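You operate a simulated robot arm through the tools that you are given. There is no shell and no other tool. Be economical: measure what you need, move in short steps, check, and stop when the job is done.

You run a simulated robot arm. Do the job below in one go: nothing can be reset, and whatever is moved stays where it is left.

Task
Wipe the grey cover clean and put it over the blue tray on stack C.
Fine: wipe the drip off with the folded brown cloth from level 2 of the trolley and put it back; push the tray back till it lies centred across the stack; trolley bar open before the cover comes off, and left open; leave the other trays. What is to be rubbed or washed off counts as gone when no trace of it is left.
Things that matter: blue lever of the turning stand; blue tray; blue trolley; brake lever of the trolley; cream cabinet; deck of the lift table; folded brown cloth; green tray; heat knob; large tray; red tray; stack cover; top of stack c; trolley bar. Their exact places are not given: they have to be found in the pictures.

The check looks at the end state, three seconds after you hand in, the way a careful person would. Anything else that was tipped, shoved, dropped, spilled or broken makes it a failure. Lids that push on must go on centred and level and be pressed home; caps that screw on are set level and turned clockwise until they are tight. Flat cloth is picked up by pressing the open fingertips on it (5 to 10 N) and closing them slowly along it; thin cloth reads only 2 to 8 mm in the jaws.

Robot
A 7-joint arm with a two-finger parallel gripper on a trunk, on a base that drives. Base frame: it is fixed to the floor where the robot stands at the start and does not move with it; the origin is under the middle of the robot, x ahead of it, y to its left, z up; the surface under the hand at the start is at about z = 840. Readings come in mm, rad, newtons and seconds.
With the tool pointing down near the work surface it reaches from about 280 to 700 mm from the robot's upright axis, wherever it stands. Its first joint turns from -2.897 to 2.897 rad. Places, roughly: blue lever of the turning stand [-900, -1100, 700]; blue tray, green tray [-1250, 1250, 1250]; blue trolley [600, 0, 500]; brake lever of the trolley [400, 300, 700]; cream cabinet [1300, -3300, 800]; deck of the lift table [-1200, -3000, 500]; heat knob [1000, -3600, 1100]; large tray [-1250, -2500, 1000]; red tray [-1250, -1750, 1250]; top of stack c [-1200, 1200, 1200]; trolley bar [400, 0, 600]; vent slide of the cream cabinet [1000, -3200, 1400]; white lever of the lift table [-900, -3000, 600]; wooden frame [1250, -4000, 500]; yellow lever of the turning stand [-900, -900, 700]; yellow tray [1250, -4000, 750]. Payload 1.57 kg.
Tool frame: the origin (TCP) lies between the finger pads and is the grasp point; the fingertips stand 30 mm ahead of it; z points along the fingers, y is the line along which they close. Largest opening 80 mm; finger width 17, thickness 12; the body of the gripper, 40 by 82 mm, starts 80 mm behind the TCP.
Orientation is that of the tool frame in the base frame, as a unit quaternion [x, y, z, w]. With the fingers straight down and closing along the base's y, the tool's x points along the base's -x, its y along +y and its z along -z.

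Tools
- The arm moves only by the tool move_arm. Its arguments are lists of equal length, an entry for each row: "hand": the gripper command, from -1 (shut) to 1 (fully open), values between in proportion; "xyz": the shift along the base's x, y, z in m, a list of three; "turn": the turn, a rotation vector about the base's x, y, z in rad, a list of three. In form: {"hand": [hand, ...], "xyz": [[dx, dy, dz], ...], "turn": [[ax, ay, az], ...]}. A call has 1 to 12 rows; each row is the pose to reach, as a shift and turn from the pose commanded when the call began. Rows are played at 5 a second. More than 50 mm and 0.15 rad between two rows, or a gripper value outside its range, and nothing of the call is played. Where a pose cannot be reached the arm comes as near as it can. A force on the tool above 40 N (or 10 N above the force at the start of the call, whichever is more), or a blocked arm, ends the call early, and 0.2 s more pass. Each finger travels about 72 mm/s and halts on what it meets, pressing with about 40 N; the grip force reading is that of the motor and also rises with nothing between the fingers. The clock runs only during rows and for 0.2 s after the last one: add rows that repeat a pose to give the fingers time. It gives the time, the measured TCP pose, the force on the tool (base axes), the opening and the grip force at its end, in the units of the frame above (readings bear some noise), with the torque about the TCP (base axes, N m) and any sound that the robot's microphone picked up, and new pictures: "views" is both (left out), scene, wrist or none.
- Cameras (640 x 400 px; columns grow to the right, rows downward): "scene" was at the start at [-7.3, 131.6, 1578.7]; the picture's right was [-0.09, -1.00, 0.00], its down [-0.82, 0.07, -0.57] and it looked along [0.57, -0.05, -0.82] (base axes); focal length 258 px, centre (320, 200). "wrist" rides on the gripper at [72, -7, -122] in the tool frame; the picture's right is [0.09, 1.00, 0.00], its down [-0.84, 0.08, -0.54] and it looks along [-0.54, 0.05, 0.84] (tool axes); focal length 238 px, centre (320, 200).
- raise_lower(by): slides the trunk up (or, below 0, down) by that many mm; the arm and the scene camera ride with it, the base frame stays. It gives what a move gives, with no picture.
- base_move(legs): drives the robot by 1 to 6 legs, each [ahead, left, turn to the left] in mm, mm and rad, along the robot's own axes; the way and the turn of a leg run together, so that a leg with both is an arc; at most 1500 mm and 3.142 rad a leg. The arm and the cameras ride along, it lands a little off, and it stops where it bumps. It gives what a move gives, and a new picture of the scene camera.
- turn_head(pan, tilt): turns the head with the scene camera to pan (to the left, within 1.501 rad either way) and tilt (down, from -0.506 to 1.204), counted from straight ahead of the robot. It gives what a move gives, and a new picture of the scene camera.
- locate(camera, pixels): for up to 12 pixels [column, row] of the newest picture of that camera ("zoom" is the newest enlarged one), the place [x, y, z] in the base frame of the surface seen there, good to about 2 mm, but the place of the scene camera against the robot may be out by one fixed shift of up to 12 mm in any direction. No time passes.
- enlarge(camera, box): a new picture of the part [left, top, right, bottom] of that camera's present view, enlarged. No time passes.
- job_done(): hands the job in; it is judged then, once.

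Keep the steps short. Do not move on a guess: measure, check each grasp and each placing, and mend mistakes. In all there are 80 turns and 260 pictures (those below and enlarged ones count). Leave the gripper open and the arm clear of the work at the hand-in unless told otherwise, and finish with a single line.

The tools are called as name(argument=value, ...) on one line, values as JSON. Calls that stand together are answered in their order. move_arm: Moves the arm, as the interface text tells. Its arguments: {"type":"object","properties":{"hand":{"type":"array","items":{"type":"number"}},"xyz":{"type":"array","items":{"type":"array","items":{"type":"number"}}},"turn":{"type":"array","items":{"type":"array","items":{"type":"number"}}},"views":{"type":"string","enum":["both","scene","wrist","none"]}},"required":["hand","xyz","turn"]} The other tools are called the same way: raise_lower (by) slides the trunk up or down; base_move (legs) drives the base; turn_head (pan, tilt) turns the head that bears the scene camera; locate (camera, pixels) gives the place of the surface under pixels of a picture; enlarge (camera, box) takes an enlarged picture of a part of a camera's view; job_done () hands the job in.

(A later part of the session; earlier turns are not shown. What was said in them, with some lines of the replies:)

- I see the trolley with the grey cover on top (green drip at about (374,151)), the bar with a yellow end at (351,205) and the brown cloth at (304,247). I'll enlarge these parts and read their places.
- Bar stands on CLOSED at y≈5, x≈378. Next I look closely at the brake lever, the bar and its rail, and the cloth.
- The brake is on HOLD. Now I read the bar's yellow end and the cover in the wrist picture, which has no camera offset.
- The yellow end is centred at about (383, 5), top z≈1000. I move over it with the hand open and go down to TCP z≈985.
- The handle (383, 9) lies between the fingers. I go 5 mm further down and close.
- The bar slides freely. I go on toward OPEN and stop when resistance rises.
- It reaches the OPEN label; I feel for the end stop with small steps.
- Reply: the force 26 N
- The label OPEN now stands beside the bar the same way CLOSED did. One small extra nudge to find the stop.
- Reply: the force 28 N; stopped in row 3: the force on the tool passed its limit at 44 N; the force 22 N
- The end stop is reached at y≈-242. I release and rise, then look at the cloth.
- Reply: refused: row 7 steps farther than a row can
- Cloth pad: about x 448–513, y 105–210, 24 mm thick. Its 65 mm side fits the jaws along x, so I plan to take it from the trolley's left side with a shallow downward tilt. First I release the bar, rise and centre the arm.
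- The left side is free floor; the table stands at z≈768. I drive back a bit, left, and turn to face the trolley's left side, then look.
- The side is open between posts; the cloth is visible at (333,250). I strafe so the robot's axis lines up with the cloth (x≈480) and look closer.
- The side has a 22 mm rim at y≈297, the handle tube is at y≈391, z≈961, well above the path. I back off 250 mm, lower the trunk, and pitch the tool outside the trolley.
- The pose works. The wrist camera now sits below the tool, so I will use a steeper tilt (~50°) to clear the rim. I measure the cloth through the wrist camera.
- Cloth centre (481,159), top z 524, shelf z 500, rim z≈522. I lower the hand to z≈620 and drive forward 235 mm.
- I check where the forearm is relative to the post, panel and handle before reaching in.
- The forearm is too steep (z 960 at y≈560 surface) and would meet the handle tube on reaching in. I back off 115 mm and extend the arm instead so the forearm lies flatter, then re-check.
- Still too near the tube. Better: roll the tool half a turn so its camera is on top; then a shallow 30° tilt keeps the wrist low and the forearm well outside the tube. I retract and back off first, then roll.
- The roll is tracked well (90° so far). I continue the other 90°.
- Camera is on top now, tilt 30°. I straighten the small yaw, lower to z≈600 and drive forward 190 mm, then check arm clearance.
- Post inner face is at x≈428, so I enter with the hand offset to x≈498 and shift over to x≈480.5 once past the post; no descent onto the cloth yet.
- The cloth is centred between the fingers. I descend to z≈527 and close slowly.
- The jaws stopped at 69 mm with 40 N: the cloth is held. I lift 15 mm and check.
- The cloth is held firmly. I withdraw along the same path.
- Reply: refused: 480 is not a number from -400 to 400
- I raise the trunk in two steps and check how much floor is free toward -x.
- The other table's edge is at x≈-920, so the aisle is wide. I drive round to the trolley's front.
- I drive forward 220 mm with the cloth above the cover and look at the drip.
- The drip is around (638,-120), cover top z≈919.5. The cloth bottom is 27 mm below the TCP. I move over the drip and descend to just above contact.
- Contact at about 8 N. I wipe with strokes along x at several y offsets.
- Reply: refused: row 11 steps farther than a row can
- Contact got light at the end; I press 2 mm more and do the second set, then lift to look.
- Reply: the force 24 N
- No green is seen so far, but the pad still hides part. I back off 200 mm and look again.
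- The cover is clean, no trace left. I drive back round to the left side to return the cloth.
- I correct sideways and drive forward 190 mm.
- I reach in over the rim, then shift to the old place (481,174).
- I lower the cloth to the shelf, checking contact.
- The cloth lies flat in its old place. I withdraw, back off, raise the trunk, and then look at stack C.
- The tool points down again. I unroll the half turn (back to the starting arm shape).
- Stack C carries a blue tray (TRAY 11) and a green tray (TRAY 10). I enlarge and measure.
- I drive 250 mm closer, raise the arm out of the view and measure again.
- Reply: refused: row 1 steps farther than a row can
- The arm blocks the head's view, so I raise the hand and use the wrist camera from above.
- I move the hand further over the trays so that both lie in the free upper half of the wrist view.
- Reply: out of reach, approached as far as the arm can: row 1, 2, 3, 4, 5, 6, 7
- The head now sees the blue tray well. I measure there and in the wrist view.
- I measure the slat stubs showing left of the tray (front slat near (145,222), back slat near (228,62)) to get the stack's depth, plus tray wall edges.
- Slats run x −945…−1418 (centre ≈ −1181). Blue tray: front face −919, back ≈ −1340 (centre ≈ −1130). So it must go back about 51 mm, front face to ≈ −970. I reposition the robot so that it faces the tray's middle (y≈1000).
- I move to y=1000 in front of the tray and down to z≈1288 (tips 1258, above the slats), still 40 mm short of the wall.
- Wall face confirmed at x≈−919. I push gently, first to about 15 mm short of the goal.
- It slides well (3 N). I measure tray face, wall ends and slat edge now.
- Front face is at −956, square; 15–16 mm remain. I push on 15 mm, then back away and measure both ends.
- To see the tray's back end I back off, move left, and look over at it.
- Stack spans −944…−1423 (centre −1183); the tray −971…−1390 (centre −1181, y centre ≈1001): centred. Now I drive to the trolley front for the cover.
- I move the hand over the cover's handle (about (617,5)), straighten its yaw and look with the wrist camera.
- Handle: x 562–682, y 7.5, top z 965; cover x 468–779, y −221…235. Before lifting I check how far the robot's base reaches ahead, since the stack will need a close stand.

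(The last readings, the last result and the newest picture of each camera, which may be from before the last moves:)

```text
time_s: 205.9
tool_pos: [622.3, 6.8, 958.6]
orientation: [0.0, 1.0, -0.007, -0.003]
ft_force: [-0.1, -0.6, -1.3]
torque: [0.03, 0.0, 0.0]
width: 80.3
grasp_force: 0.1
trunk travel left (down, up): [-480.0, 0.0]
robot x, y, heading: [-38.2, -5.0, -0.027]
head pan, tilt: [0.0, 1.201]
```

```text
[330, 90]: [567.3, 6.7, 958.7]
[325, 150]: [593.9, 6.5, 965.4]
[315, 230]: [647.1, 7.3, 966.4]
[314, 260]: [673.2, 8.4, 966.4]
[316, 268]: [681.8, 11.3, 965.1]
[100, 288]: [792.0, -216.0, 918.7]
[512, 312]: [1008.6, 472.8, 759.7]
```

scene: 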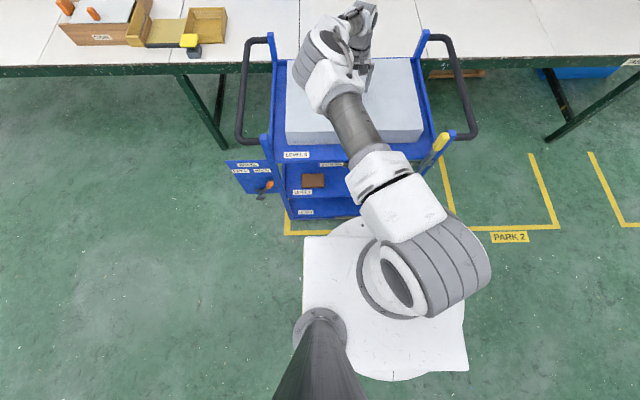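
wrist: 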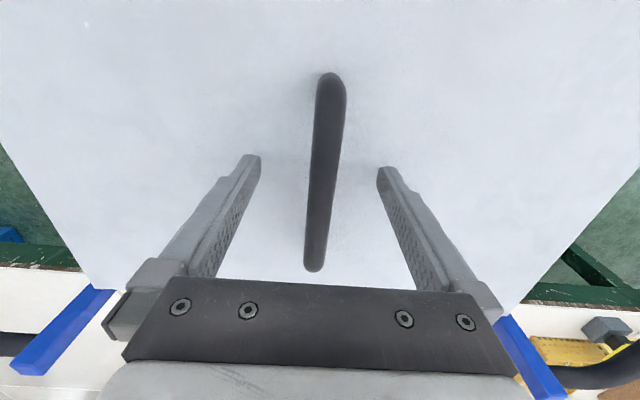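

The handle is between the fingers. I go 3 mm down and close on it.

move_arm(hand=[1, 0.5, 0, -0.5, -1, -1, -1], xyz=[[0.001, 0.001, -0.003], [0.001, 0.001, -0.003], [0.001, 0.001, -0.003], [0.001, 0.001, -0.003], [0.001, 0.001, -0.003], [0.001, 0.001, -0.003], [0.001, 0.001, -0.003]], turn=[[0, 0, 0], [0, 0, 0], [0, 0, 0], [0, 0, 0], [0, 0, 0], [0, 0, 0], [0, 0, 0]], views="none")

move_arm(hand=[-1, -1, -1, -1], xyz=[[0, 0, 0.005], [0, 0, 0.015], [0, 0, 0.03], [0, 0, 0.03]], turn=[[0, 0, 0], [0, 0, 0], [0, 0, 0], [0, 0, 0]])

```text
time_s: 207.5
tool_pos: [622.9, 8.0, 954.1]
orientation: [0.0, 1.0, -0.008, -0.004]
ft_force: [0.0, 1.0, 0.1]
torque: [0.0, -0.05, 0.03]
width: 15.6
grasp_force: 30.9
trunk travel left (down, up): [-480.0, 0.0]
robot x, y, heading: [-29.4, -4.0, -0.025]
head pan, tilt: [0.0, 1.201]
```

```text
time_s: 208.5
tool_pos: [623.9, 9.5, 984.5]
orientation: [0.0, 1.0, -0.008, -0.003]
ft_force: [0.3, 0.0, -4.1]
torque: [-0.03, 0.0, 0.03]
width: 15.5
grasp_force: 31.3
trunk travel left (down, up): [-480.0, 0.0]
robot x, y, heading: [-35.8, -3.0, -0.027]
head pan, tilt: [0.0, 1.201]
```

scene: 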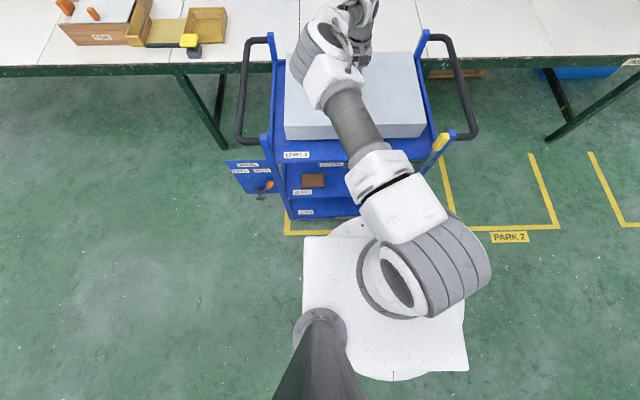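
wrist: 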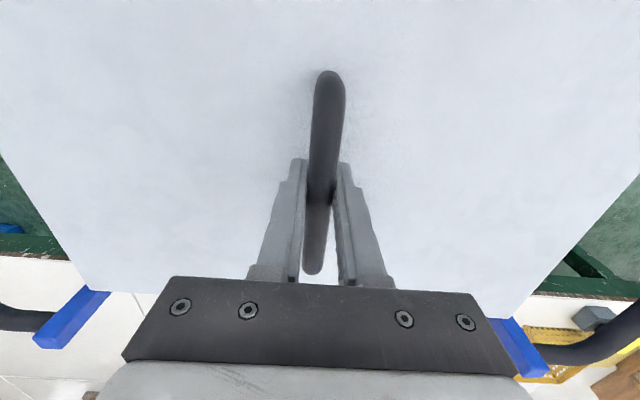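

Lifted, weight about 4 N, grip firm. I raise it clear of posts and bar and check that it hangs level.

move_arm(hand=[-1, -1, -1, -1, -1, -1, -1], xyz=[[0, 0, 0.025], [0, 0, 0.055], [0, 0, 0.085], [0, 0, 0.115], [0, 0, 0.145], [0, 0, 0.175], [0, 0, 0.2]], turn=[[0, 0, 0], [0, 0, 0], [0, 0, 0], [0, 0, 0], [0, 0, 0], [0, 0, 0], [0, 0, 0]], views="wrist")

locate(camera="wrist", pixels=[[320, 10], [100, 30], [540, 30], [120, 250], [520, 250], [200, 150], [450, 150], [95, 285], [530, 305]])

base_move(legs=[[-300, 0, 0.026]])

```text
time_s: 210.1
tool_pos: [622.5, 7.3, 1186.6]
orientation: [0.001, 1.0, -0.007, -0.004]
ft_force: [-0.4, 0.5, -4.3]
torque: [-0.02, 0.01, 0.01]
width: 15.9
grasp_force: 31.6
trunk travel left (down, up): [-480.0, 0.0]
robot x, y, heading: [-34.2, -2.9, -0.023]
head pan, tilt: [0.0, 1.201]
```

wrist: 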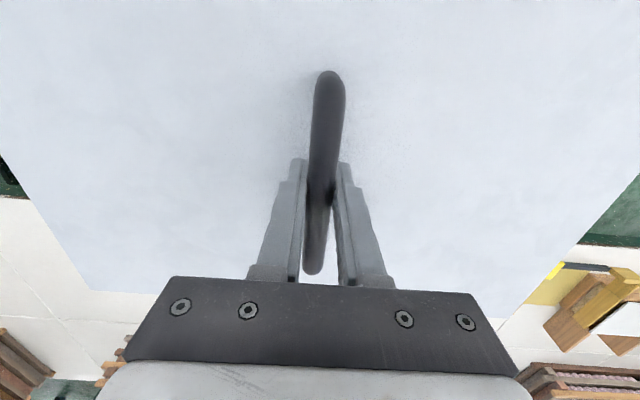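

```text
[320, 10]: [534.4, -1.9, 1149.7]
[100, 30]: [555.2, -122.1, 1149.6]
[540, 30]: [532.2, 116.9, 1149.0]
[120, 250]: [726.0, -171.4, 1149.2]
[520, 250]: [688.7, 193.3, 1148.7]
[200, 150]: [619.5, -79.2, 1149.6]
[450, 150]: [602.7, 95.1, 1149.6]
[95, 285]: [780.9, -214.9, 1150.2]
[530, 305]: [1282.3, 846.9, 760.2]
```

```text
time_s: 212.7
tool_pos: [314.1, 24.8, 1187.5]
orientation: [-0.011, 1.0, -0.007, -0.004]
ft_force: [0.3, 0.4, -4.4]
torque: [-0.02, 0.01, -0.01]
width: 15.4
grasp_force: 31.2
trunk travel left (down, up): [-480.0, 0.0]
robot x, y, heading: [-340.5, -1.5, -0.005]
head pan, tilt: [0.0, 1.201]
```

scene: 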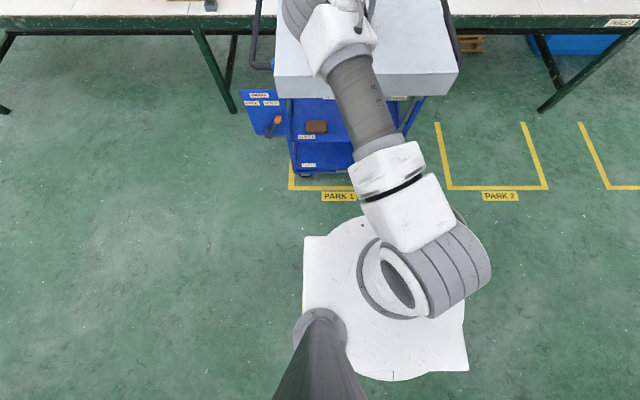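

The cover hangs level (corners 1149–1150). I strafe left to y≈1000 and forward to x≈−100, then raise and yaw the cover there.

base_move(legs=[[0, 1000, 0], [220, 0, 0]])

move_arm(hand=[-1, -1, -1, -1, -1, -1, -1, -1, -1, -1, -1, -1], xyz=[[-0.005, 0, 0.018], [-0.01, 0, 0.036], [-0.015, 0, 0.054], [-0.02, 0, 0.072], [-0.025, 0, 0.09], [-0.03, 0, 0.108], [-0.035, 0, 0.126], [-0.04, 0, 0.144], [-0.045, 0, 0.162], [-0.05, 0, 0.18], [-0.055, 0, 0.198], [-0.055, 0, 0.215]], turn=[[0, 0, 0.131], [0, 0, 0.262], [0, 0, 0.393], [0, 0, 0.524], [0, 0, 0.655], [0, 0, 0.785], [0, 0, 0.916], [0, 0, 1.047], [0, 0, 1.178], [0, 0, 1.309], [0, 0, 1.44], [0, 0, 1.571]])

```text
time_s: 221.9
tool_pos: [541.1, 995.6, 1184.9]
orientation: [-0.011, 1.0, -0.006, -0.004]
ft_force: [-0.5, -0.3, -5.0]
torque: [0.0, 0.01, 0.01]
width: 15.6
grasp_force: 31.3
trunk travel left (down, up): [-480.0, 0.0]
robot x, y, heading: [-114.8, 967.2, -0.005]
head pan, tilt: [0.0, 1.201]
```

scene: 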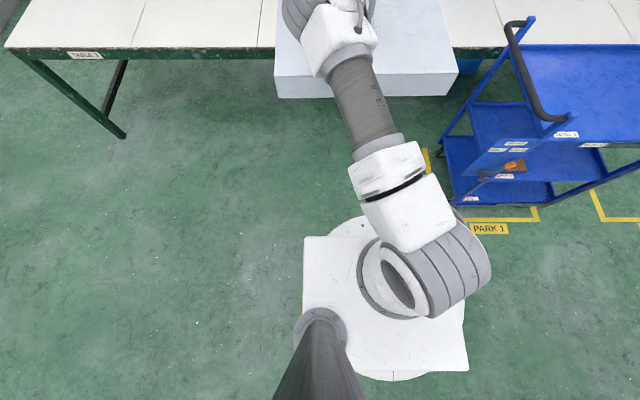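

```text
time_s: 224.5
tool_pos: [486.3, 993.8, 1403.0]
orientation: [0.716, -0.699, 0.008, -0.002]
ft_force: [0.1, -1.1, -4.9]
torque: [-0.05, 0.0, 0.02]
width: 15.4
grasp_force: 30.8
trunk travel left (down, up): [-480.0, 0.0]
robot x, y, heading: [-113.5, 972.8, -0.003]
head pan, tilt: [0.0, 1.201]
```

scene: 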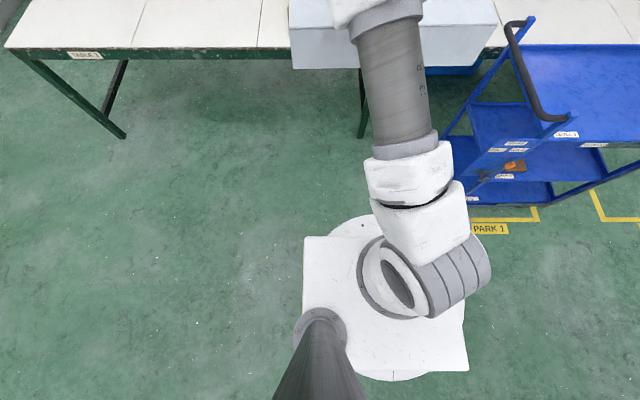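
wrist: 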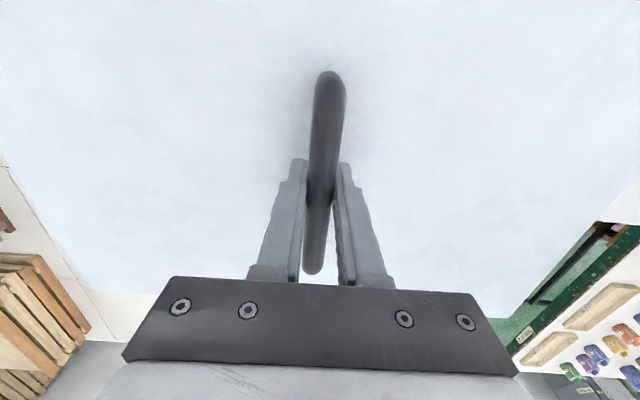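

The cover is yawed 90° and high. I turn the robot to face stack C.

base_move(legs=[[0, 0, 3.1415]])

turn_head(pan=0.1, tilt=0.55)

```text
time_s: 234.8
tool_pos: [-715.8, 977.1, 1401.9]
orientation: [0.717, 0.697, -0.002, -0.008]
ft_force: [0.7, -0.3, -4.5]
torque: [0.03, 0.01, 0.04]
width: 15.4
grasp_force: 30.7
trunk travel left (down, up): [-480.0, 0.0]
robot x, y, heading: [-111.7, 971.3, 3.086]
head pan, tilt: [0.0, 1.201]
```

scene: 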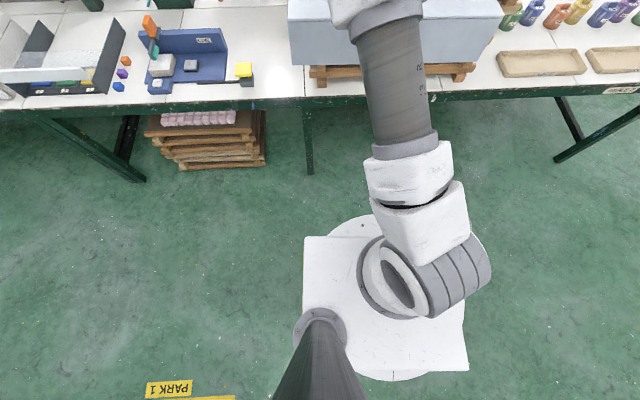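

```text
time_s: 235.8
tool_pos: [-716.4, 976.3, 1401.8]
orientation: [0.718, 0.696, -0.003, -0.007]
ft_force: [0.0, 0.7, -4.7]
torque: [0.04, -0.01, 0.0]
width: 15.6
grasp_force: 31.3
trunk travel left (down, up): [-480.0, 0.0]
robot x, y, heading: [-112.4, 970.4, 3.091]
head pan, tilt: [0.099, 0.55]
```

scene: 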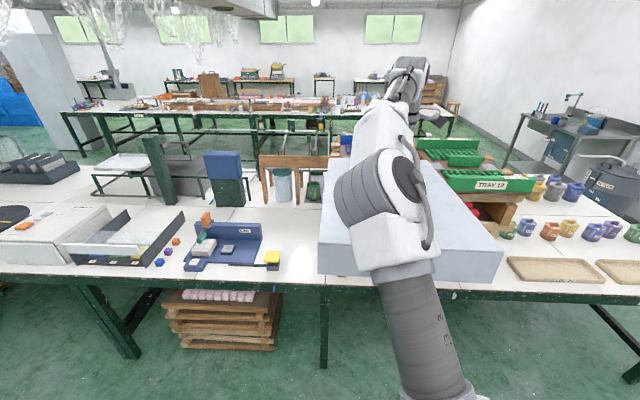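

I raise the cover to z≈1430 (bottom ≈1314, above the tray top 1297), correct heading and sideways position while still in front of the stack.

move_arm(hand=[-1, -1, -1, -1], xyz=[[0, 0, 0.01], [0, 0, 0.02], [0, 0, 0.03], [0, 0, 0.03]], turn=[[0, 0, 0], [0, 0, 0], [0, 0, 0], [0, 0, 0]], views="none")

base_move(legs=[[0, 0, 0.052], [0, -55, 0]])

turn_head(pan=0.5, tilt=0.9)

```text
time_s: 236.8
tool_pos: [-715.4, 977.4, 1431.0]
orientation: [0.718, 0.696, -0.002, -0.007]
ft_force: [-0.5, -0.8, -4.8]
torque: [0.05, -0.01, 0.0]
width: 15.6
grasp_force: 30.9
trunk travel left (down, up): [-480.0, 0.0]
robot x, y, heading: [-116.8, 968.4, 3.089]
head pan, tilt: [0.099, 0.55]
```

```text
time_s: 238.3
tool_pos: [-714.2, 1000.4, 1431.7]
orientation: [0.699, 0.715, -0.003, -0.008]
ft_force: [0.4, 0.1, -4.6]
torque: [-0.01, 0.03, -0.02]
width: 15.5
grasp_force: 30.9
trunk travel left (down, up): [-480.0, 0.0]
robot x, y, heading: [-114.1, 1023.9, 3.141]
head pan, tilt: [0.099, 0.55]
```

scene: 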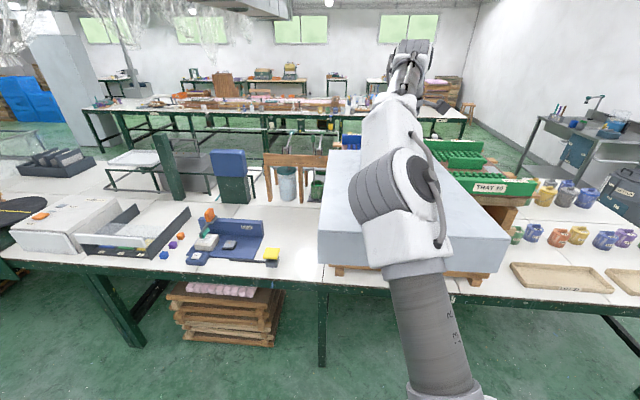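

```text
time_s: 239.2
tool_pos: [-714.4, 1000.4, 1430.4]
orientation: [0.7, 0.714, -0.002, -0.007]
ft_force: [-0.2, -0.2, -4.8]
torque: [0.03, 0.02, 0.01]
width: 15.5
grasp_force: 31.0
trunk travel left (down, up): [-480.0, 0.0]
robot x, y, heading: [-113.8, 1024.6, 3.14]
head pan, tilt: [0.499, 0.901]
```

scene: 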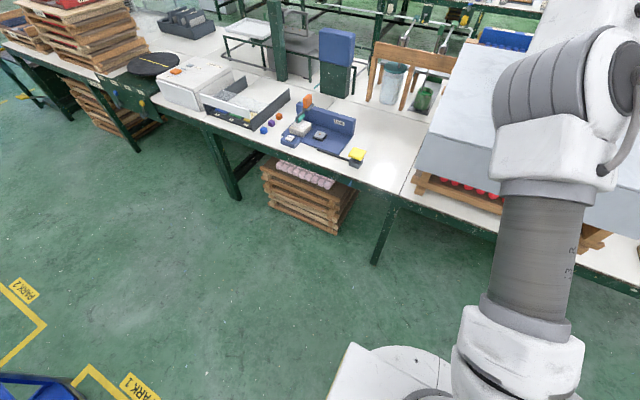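

I check the table leg and the table edge near my path.

locate(camera="scene", pixels=[[375, 260], [390, 215], [400, 197], [430, 208], [470, 225], [340, 232], [430, 260], [460, 300], [420, 185], [600, 270]])

enlarge(camera="scene", box=[340, 150, 500, 330])

```text
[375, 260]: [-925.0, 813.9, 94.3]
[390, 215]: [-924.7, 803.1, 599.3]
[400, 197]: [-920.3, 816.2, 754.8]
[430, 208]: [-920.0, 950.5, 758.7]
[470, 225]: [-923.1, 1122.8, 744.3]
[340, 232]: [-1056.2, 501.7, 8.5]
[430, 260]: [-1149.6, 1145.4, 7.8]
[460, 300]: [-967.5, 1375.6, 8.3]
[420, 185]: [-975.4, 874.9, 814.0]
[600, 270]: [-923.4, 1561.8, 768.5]
```

```text
2.22 times, centred on (420, 240) of scene
```

zoom: 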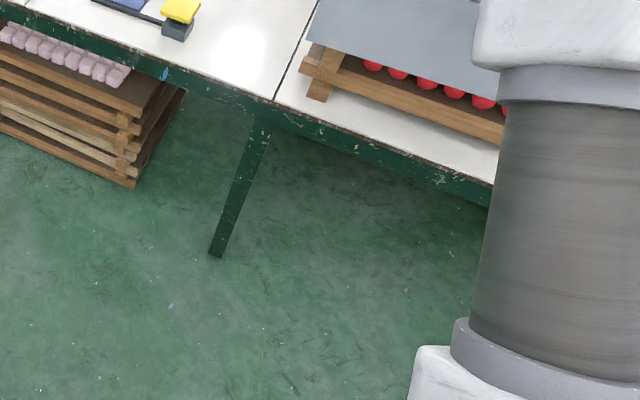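

The leg stands at (−925, 805), below it is free where I go. I drive 300 mm ahead over the tray at this height.

base_move(legs=[[300, 0, 0]])

turn_head(pan=0.35, tilt=0.6)

enlarge(camera="wrist", box=[0, 0, 640, 400])

```text
time_s: 241.7
tool_pos: [-1015.5, 1002.9, 1431.0]
orientation: [0.7, 0.714, -0.003, -0.008]
ft_force: [0.5, 0.3, -4.4]
torque: [0.01, 0.02, 0.0]
width: 15.5
grasp_force: 30.5
trunk travel left (down, up): [-480.0, 0.0]
robot x, y, heading: [-415.5, 1026.8, 3.135]
head pan, tilt: [0.499, 0.901]
```

scene: 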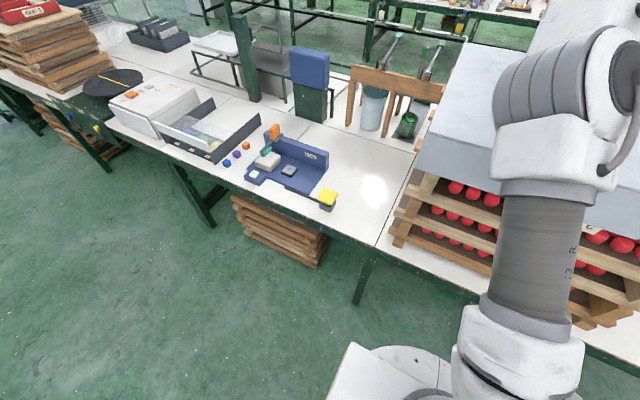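

```text
time_s: 242.5
tool_pos: [-1014.1, 1003.5, 1431.2]
orientation: [0.701, 0.714, -0.002, -0.008]
ft_force: [0.1, -0.3, -4.2]
torque: [0.03, -0.01, 0.01]
width: 15.4
grasp_force: 31.4
trunk travel left (down, up): [-480.0, 0.0]
robot x, y, heading: [-415.6, 1025.0, 3.139]
head pan, tilt: [0.351, 0.6]
```

scene: 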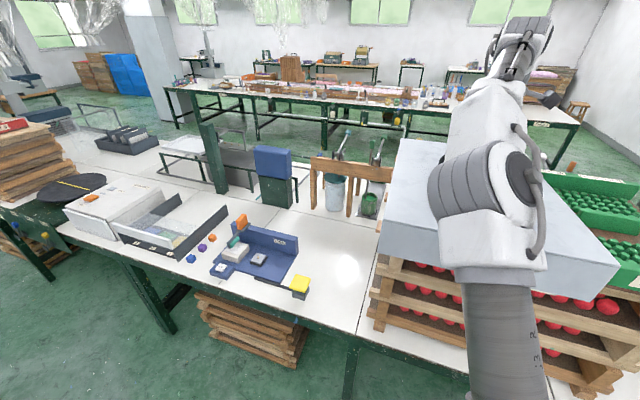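

```text
1.00 times, centred on (320, 200) of wrist (not enlarged: the box is as wide or as high as the picture)
```

zoom: 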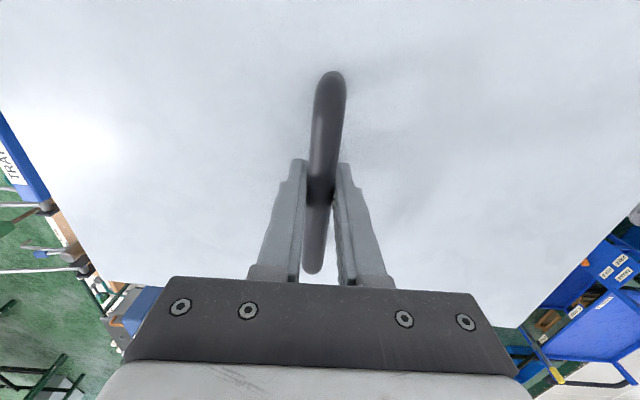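

The cover is over the tray's front part. 166 mm remain; I drive 156 mm more (base stays clear of the table leg).

base_move(legs=[[80, 0, 0], [76, 0, 0]])

enlarge(camera="scene", box=[330, 120, 600, 320])

```text
time_s: 244.5
tool_pos: [-1170.6, 1001.7, 1430.3]
orientation: [0.698, 0.716, -0.003, -0.009]
ft_force: [-0.3, 0.1, -5.7]
torque: [0.03, -0.01, -0.01]
width: 15.4
grasp_force: 31.7
trunk travel left (down, up): [-480.0, 0.0]
robot x, y, heading: [-569.4, 1025.0, 3.14]
head pan, tilt: [0.351, 0.6]
```

scene: 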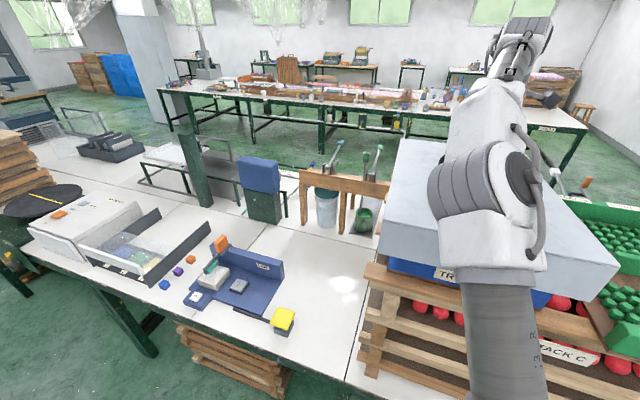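

```text
2.00 times, centred on (465, 220) of scene
```

zoom: 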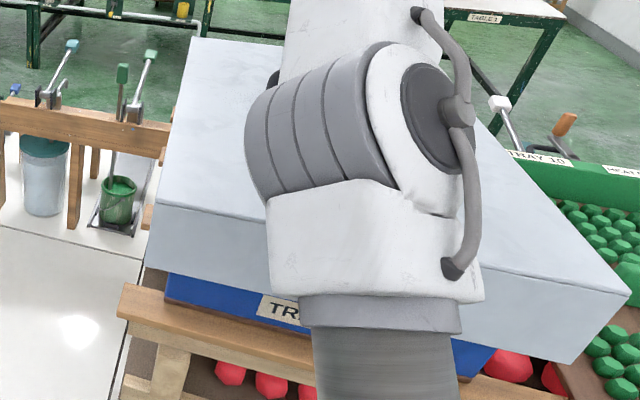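

I shift 10 mm further, remove the 0.025 rad yaw, then measure cover against tray.

move_arm(hand=[-1, -1, -1, -1], xyz=[[-0.005, 0, 0], [-0.0105, 0, 0], [-0.0105, 0, 0], [-0.0105, 0, 0]], turn=[[0, 0, -0.012], [0, 0, -0.025], [0, 0, -0.025], [0, 0, -0.025]], views="scene")

enlarge(camera="scene", box=[350, 120, 630, 330])

```text
time_s: 245.5
tool_pos: [-1181.9, 1001.3, 1430.4]
orientation: [0.708, 0.706, -0.003, -0.007]
ft_force: [-0.5, -0.9, -4.9]
torque: [0.05, 0.02, 0.03]
width: 15.6
grasp_force: 31.4
trunk travel left (down, up): [-480.0, 0.0]
robot x, y, heading: [-567.3, 1029.0, 3.14]
head pan, tilt: [0.351, 0.6]
```

scene: 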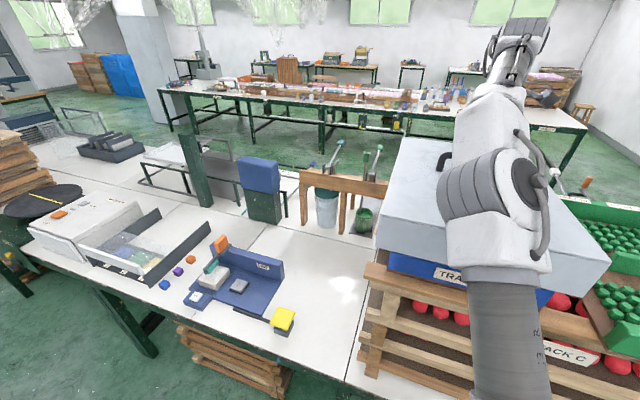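

```text
1.90 times, centred on (490, 225) of scene
```

zoom: 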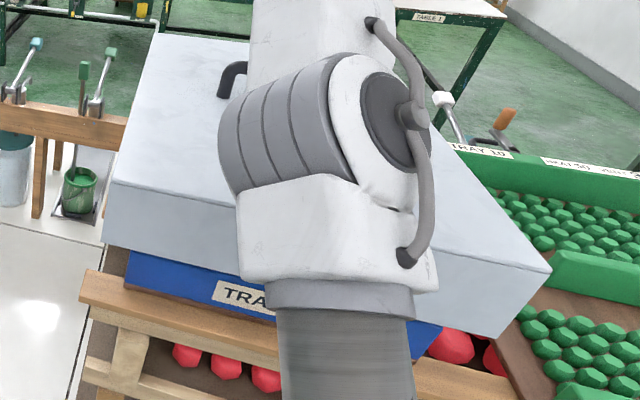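

locate(camera="zoom", pixels=[[118, 186], [115, 230], [215, 235], [500, 270], [545, 275], [500, 325], [130, 270], [200, 280], [430, 345], [158, 36], [110, 240], [510, 330]])

```text
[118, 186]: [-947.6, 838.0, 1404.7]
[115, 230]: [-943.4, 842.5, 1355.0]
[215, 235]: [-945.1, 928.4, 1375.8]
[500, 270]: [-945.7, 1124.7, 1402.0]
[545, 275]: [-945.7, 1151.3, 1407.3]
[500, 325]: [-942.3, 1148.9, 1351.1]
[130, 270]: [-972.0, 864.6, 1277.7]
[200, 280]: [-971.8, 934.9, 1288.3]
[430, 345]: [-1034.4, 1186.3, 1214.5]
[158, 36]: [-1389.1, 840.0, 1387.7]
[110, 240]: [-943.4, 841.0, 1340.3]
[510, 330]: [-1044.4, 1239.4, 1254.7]
```

I zoom in on both front corners of the cover for exact edges.

enlarge(camera="scene", box=[380, 200, 440, 290])

locate(camera="zoom", pixels=[[240, 80], [225, 160], [235, 150], [215, 205], [290, 265], [275, 235], [266, 280], [300, 300], [265, 260], [500, 260], [500, 100], [480, 330]])

enlarge(camera="scene", box=[540, 230, 620, 310])

locate(camera="zoom", pixels=[[440, 170], [450, 180], [430, 220], [400, 260], [370, 300], [360, 320], [300, 200], [200, 300], [150, 330], [120, 350]])

```text
4.44 times, centred on (410, 245) of scene
```

zoom: 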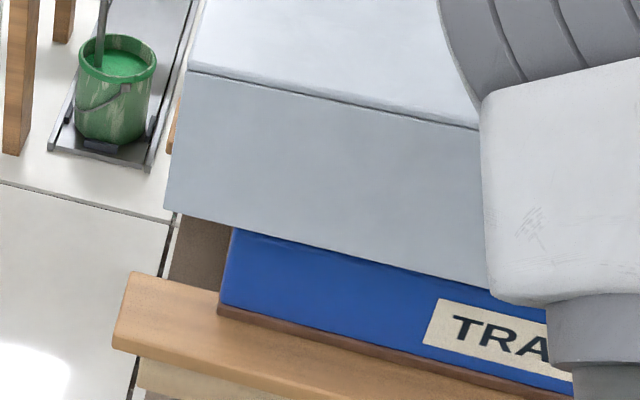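

```text
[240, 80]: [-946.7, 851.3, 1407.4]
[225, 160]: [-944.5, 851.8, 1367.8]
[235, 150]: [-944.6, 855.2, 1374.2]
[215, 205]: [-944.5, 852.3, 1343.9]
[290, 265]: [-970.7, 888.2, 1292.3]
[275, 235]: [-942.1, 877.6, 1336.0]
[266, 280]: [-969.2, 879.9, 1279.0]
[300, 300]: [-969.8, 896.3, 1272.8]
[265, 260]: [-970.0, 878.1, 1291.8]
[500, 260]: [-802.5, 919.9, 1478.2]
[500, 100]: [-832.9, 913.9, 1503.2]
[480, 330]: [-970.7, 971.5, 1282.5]
```

```text
5.00 times, centred on (580, 270) of scene
```

zoom: 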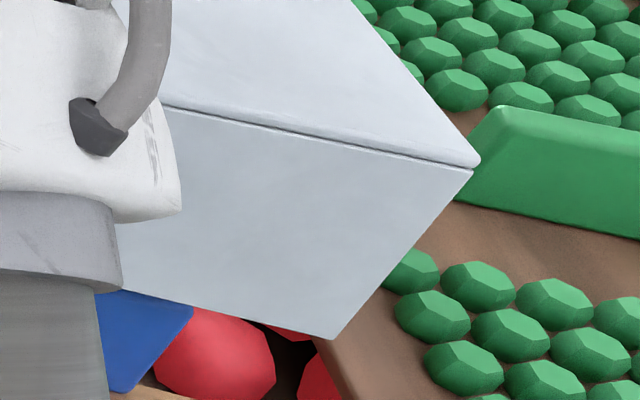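

```text
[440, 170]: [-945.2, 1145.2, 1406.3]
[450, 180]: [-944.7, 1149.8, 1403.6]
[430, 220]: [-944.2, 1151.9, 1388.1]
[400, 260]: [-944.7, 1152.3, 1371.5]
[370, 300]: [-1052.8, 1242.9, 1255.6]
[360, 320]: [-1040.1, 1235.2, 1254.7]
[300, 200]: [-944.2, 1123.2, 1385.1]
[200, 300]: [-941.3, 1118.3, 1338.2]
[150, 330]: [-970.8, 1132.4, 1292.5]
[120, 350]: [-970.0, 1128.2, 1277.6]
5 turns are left
```

Cover spans y 833…1153, x front −944; tray y 865…1140, front −970.5. So I shift +9 mm in y and −4 mm in x, start lowering to z≈1395 and check level and edges in the same turn.

move_arm(hand=[-1, -1, -1, -1, -1, -1, -1, -1], xyz=[[-0.002, 0.005, 0], [-0.004, 0.009, 0], [-0.004, 0.009, 0], [-0.004, 0.009, -0.008], [-0.004, 0.009, -0.016], [-0.004, 0.009, -0.024], [-0.004, 0.009, -0.032], [-0.004, 0.009, -0.035]], turn=[[0, 0, 0], [0, 0, 0], [0, 0, 0], [0, 0, 0], [0, 0, 0], [0, 0, 0], [0, 0, 0], [0, 0, 0]])

locate(camera="wrist", pixels=[[100, 30], [540, 30], [120, 250], [520, 250], [320, 10]])

enlarge(camera="scene", box=[380, 200, 620, 330])

locate(camera="zoom", pixels=[[80, 90], [80, 130], [560, 200], [540, 240], [90, 170], [130, 190], [60, 60]])

```text
time_s: 247.3
tool_pos: [-1186.2, 1012.0, 1396.1]
orientation: [0.709, 0.706, -0.002, -0.007]
ft_force: [-0.2, 0.5, -5.5]
torque: [0.04, -0.02, -0.01]
width: 15.5
grasp_force: 31.9
trunk travel left (down, up): [-480.0, 0.0]
robot x, y, heading: [-568.3, 1027.1, 3.14]
head pan, tilt: [0.351, 0.6]
```

scene: 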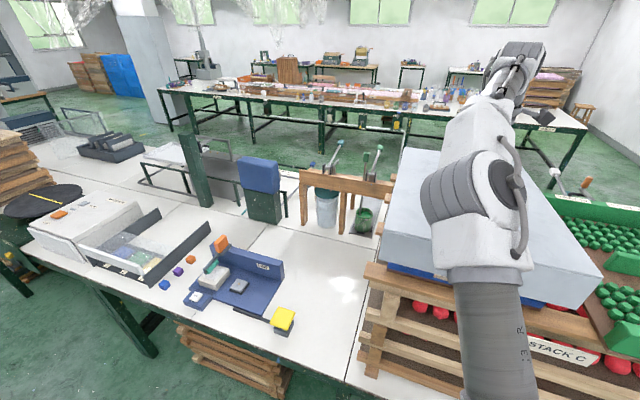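
wrist: 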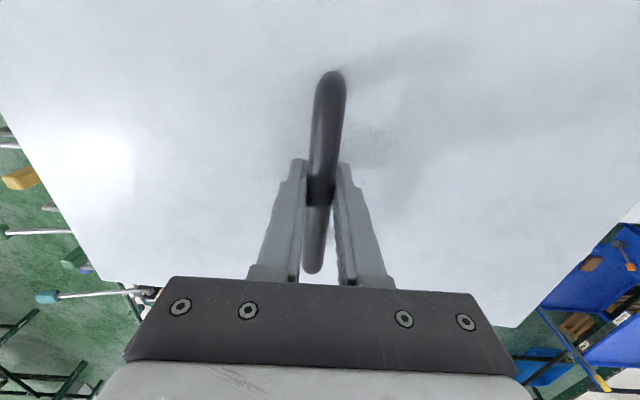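

```text
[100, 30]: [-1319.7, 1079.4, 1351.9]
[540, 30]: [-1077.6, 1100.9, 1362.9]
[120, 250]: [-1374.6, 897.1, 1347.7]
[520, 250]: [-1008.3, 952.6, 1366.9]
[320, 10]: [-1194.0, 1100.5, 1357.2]
```

```text
2.67 times, centred on (500, 265) of scene
```

zoom: 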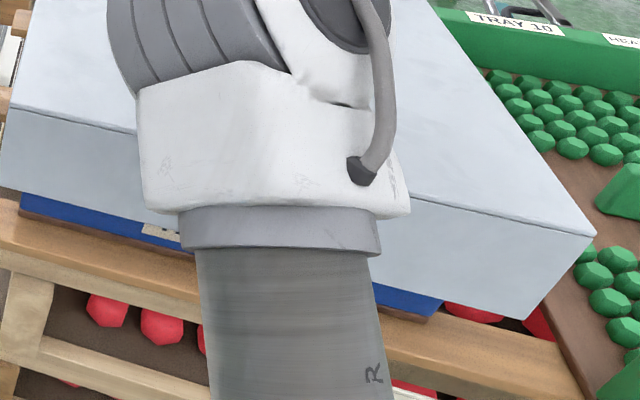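

```text
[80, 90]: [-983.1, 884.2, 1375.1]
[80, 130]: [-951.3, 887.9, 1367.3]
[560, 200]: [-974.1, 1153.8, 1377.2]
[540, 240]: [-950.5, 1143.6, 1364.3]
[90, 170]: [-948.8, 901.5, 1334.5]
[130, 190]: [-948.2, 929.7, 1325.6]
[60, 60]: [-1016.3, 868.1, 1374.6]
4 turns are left
```

The cover hangs 3° front-up (z 1367 front, 1348 back). I level it with a +0.052 rad turn about y, shift +5 mm in x, lower to just above its seat, and check level again.

move_arm(hand=[-1, -1, -1, -1, -1, -1, -1, -1, -1, -1, -1], xyz=[[0.001, 0, 0], [0.003, 0, 0], [0.005, 0, 0], [0.005, 0, 0], [0.005, 0, -0.006], [0.005, 0, -0.012], [0.005, 0, -0.018], [0.005, 0, -0.024], [0.005, 0, -0.029], [0.005, 0, -0.032], [0.005, 0, -0.032]], turn=[[0, 0.017, 0], [0, 0.035, 0], [0, 0.052, 0], [0, 0.052, 0], [0, 0.052, 0], [0, 0.052, 0], [0, 0.052, 0], [0, 0.052, 0], [0, 0.052, 0], [0, 0.052, 0], [0, 0.052, 0]])

locate(camera="wrist", pixels=[[100, 30], [540, 30], [120, 250], [520, 250], [320, 10]])

enlarge(camera="scene", box=[360, 150, 620, 330])

locate(camera="zoom", pixels=[[60, 210], [100, 220], [130, 230], [480, 290], [530, 310], [560, 300], [100, 260], [60, 250], [480, 330]])

```text
time_s: 249.7
tool_pos: [-1179.1, 1011.9, 1363.8]
orientation: [0.708, 0.705, -0.021, -0.026]
ft_force: [0.8, -0.4, -4.3]
torque: [0.04, 0.01, -0.01]
width: 15.4
grasp_force: 30.8
trunk travel left (down, up): [-480.0, 0.0]
robot x, y, heading: [-566.3, 1028.0, 3.135]
head pan, tilt: [0.351, 0.6]
```

scene: 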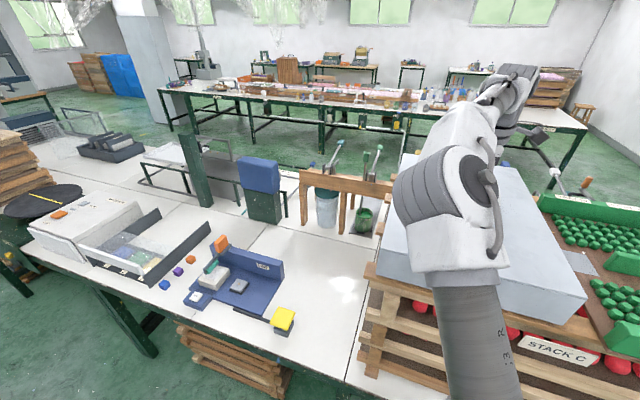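
wrist: 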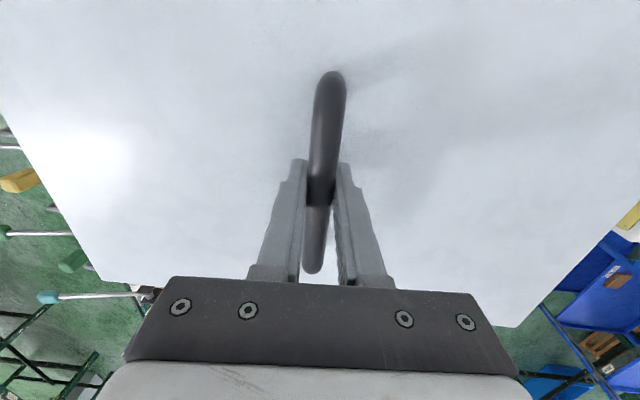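

```text
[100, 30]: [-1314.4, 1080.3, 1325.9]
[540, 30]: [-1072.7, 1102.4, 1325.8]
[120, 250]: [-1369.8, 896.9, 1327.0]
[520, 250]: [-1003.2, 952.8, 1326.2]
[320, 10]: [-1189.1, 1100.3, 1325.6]
```

```text
2.22 times, centred on (490, 240) of scene
```

zoom: 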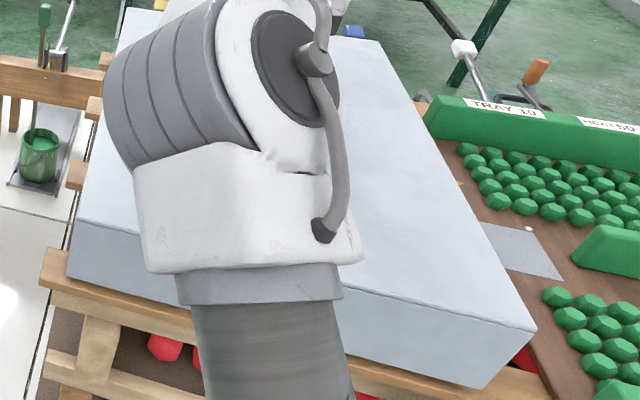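

```text
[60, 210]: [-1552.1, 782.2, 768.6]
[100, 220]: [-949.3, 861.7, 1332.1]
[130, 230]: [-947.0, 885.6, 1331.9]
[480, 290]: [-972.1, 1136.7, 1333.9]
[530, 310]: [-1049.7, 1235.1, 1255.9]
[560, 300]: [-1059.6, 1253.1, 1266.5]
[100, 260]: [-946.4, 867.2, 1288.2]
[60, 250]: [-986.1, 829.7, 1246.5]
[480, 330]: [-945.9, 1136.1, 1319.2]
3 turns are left
```

The cover is level (1326 all round) and straddles the tray with even margins. I lower the last ~9 mm onto the slats, open, rise straight up, then back off and look.

move_arm(hand=[-1, -1, -1, -1, -1], xyz=[[0, 0, -0.003], [0, 0, -0.006], [0, 0, -0.008], [0, 0, -0.01], [0, 0, -0.01]], turn=[[0, 0, 0], [0, 0, 0], [0, 0, 0], [0, 0, 0], [0, 0, 0]], views="none")

move_arm(hand=[-0.5, 0, 0.5, 1, 1, 1, 1, 1, 1, 1], xyz=[[0, 0, 0], [0, 0, 0], [0, 0, 0], [0, 0, 0], [0, 0, 0], [0, 0, 0], [0, 0, 0.02], [0, 0, 0.045], [0, 0, 0.07], [0, 0, 0.08]], turn=[[0, 0, 0], [0, 0, 0], [0, 0, 0], [0, 0, 0], [0, 0, 0], [0, 0, 0], [0, 0, 0], [0, 0, 0], [0, 0, 0], [0, 0, 0]])

locate(camera="wrist", pixels=[[100, 60], [540, 60], [120, 230], [480, 240], [320, 20], [320, 150]])

base_move(legs=[[-330, 0, 0]])

enlarge(camera="scene", box=[300, 120, 600, 320])

enlarge(camera="wrist", box=[0, 0, 640, 400])

```text
time_s: 250.9
tool_pos: [-1178.7, 1010.6, 1355.1]
orientation: [0.708, 0.706, -0.021, -0.025]
ft_force: [-2.3, 0.6, 4.2]
torque: [-0.86, 0.0, 0.0]
width: 15.4
grasp_force: 31.4
trunk travel left (down, up): [-480.0, 0.0]
robot x, y, heading: [-570.1, 1028.6, 3.142]
head pan, tilt: [0.351, 0.6]
```

```text
time_s: 253.1
tool_pos: [-1179.9, 1010.1, 1432.9]
orientation: [0.708, 0.706, -0.021, -0.024]
ft_force: [-0.4, 0.7, 0.4]
torque: [-0.02, 0.0, -0.01]
width: 79.8
grasp_force: 0.1
trunk travel left (down, up): [-480.0, 0.0]
robot x, y, heading: [-574.9, 1026.5, 3.14]
head pan, tilt: [0.351, 0.6]
```

scene: 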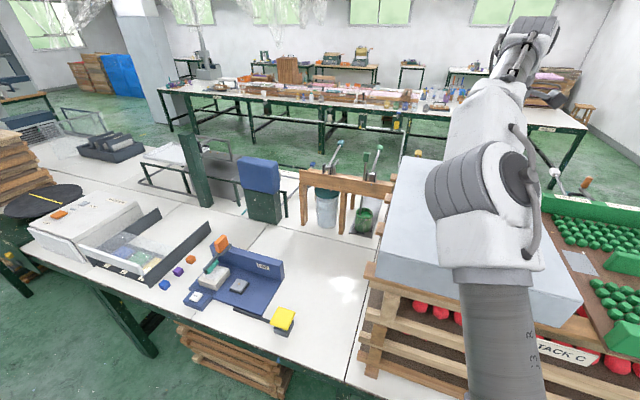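
wrist: 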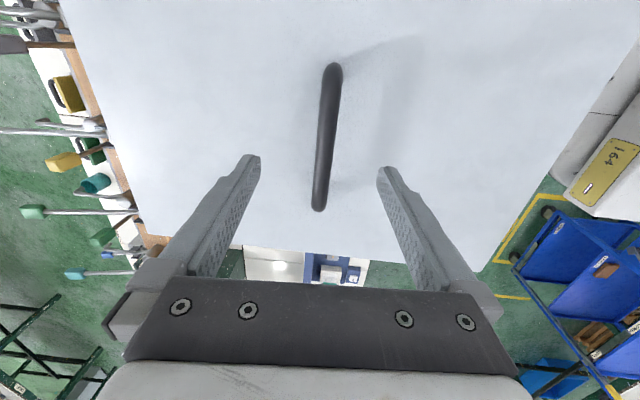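

```text
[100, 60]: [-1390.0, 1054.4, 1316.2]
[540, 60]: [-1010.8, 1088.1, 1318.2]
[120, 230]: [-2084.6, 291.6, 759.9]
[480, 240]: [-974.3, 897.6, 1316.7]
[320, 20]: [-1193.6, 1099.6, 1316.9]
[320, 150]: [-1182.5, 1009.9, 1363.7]
```

```text
time_s: 255.9
tool_pos: [-845.5, 1011.8, 1432.9]
orientation: [0.71, 0.703, -0.021, -0.026]
ft_force: [-0.7, -0.2, 0.3]
torque: [-0.01, 0.0, -0.01]
width: 80.1
grasp_force: 0.1
trunk travel left (down, up): [-480.0, 0.0]
robot x, y, heading: [-234.9, 1025.0, 3.137]
head pan, tilt: [0.351, 0.6]
```

scene: 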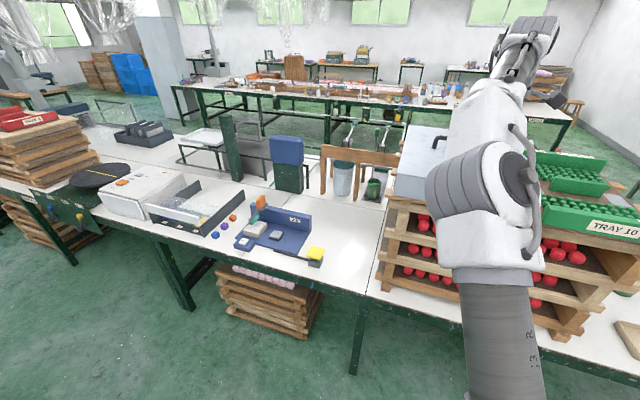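

```text
2.00 times, centred on (450, 220) of scene
```

zoom: 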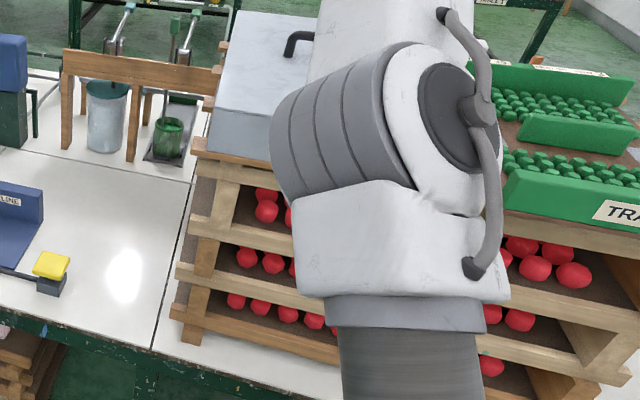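

```text
1.00 times, centred on (320, 200) of wrist (not enlarged: the box is as wide or as high as the picture)
2 turns are left
```

zoom: 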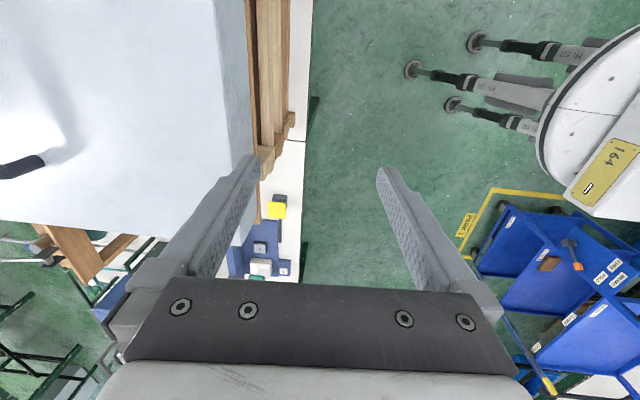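

The cover sits flat over the blue tray: its top reads 1316–1318 all round, the height expected when seated on the slats. The cloth is back on level 2, the trolley bar is open, and the gripper is open and clear, so I hand in.

job_done()

```text
The job is handed in.
```

The grey cover is wiped clean and seated level over the centred blue tray on stack C; the cloth is back on level 2, the trolley bar is left open, and no other tray was moved.
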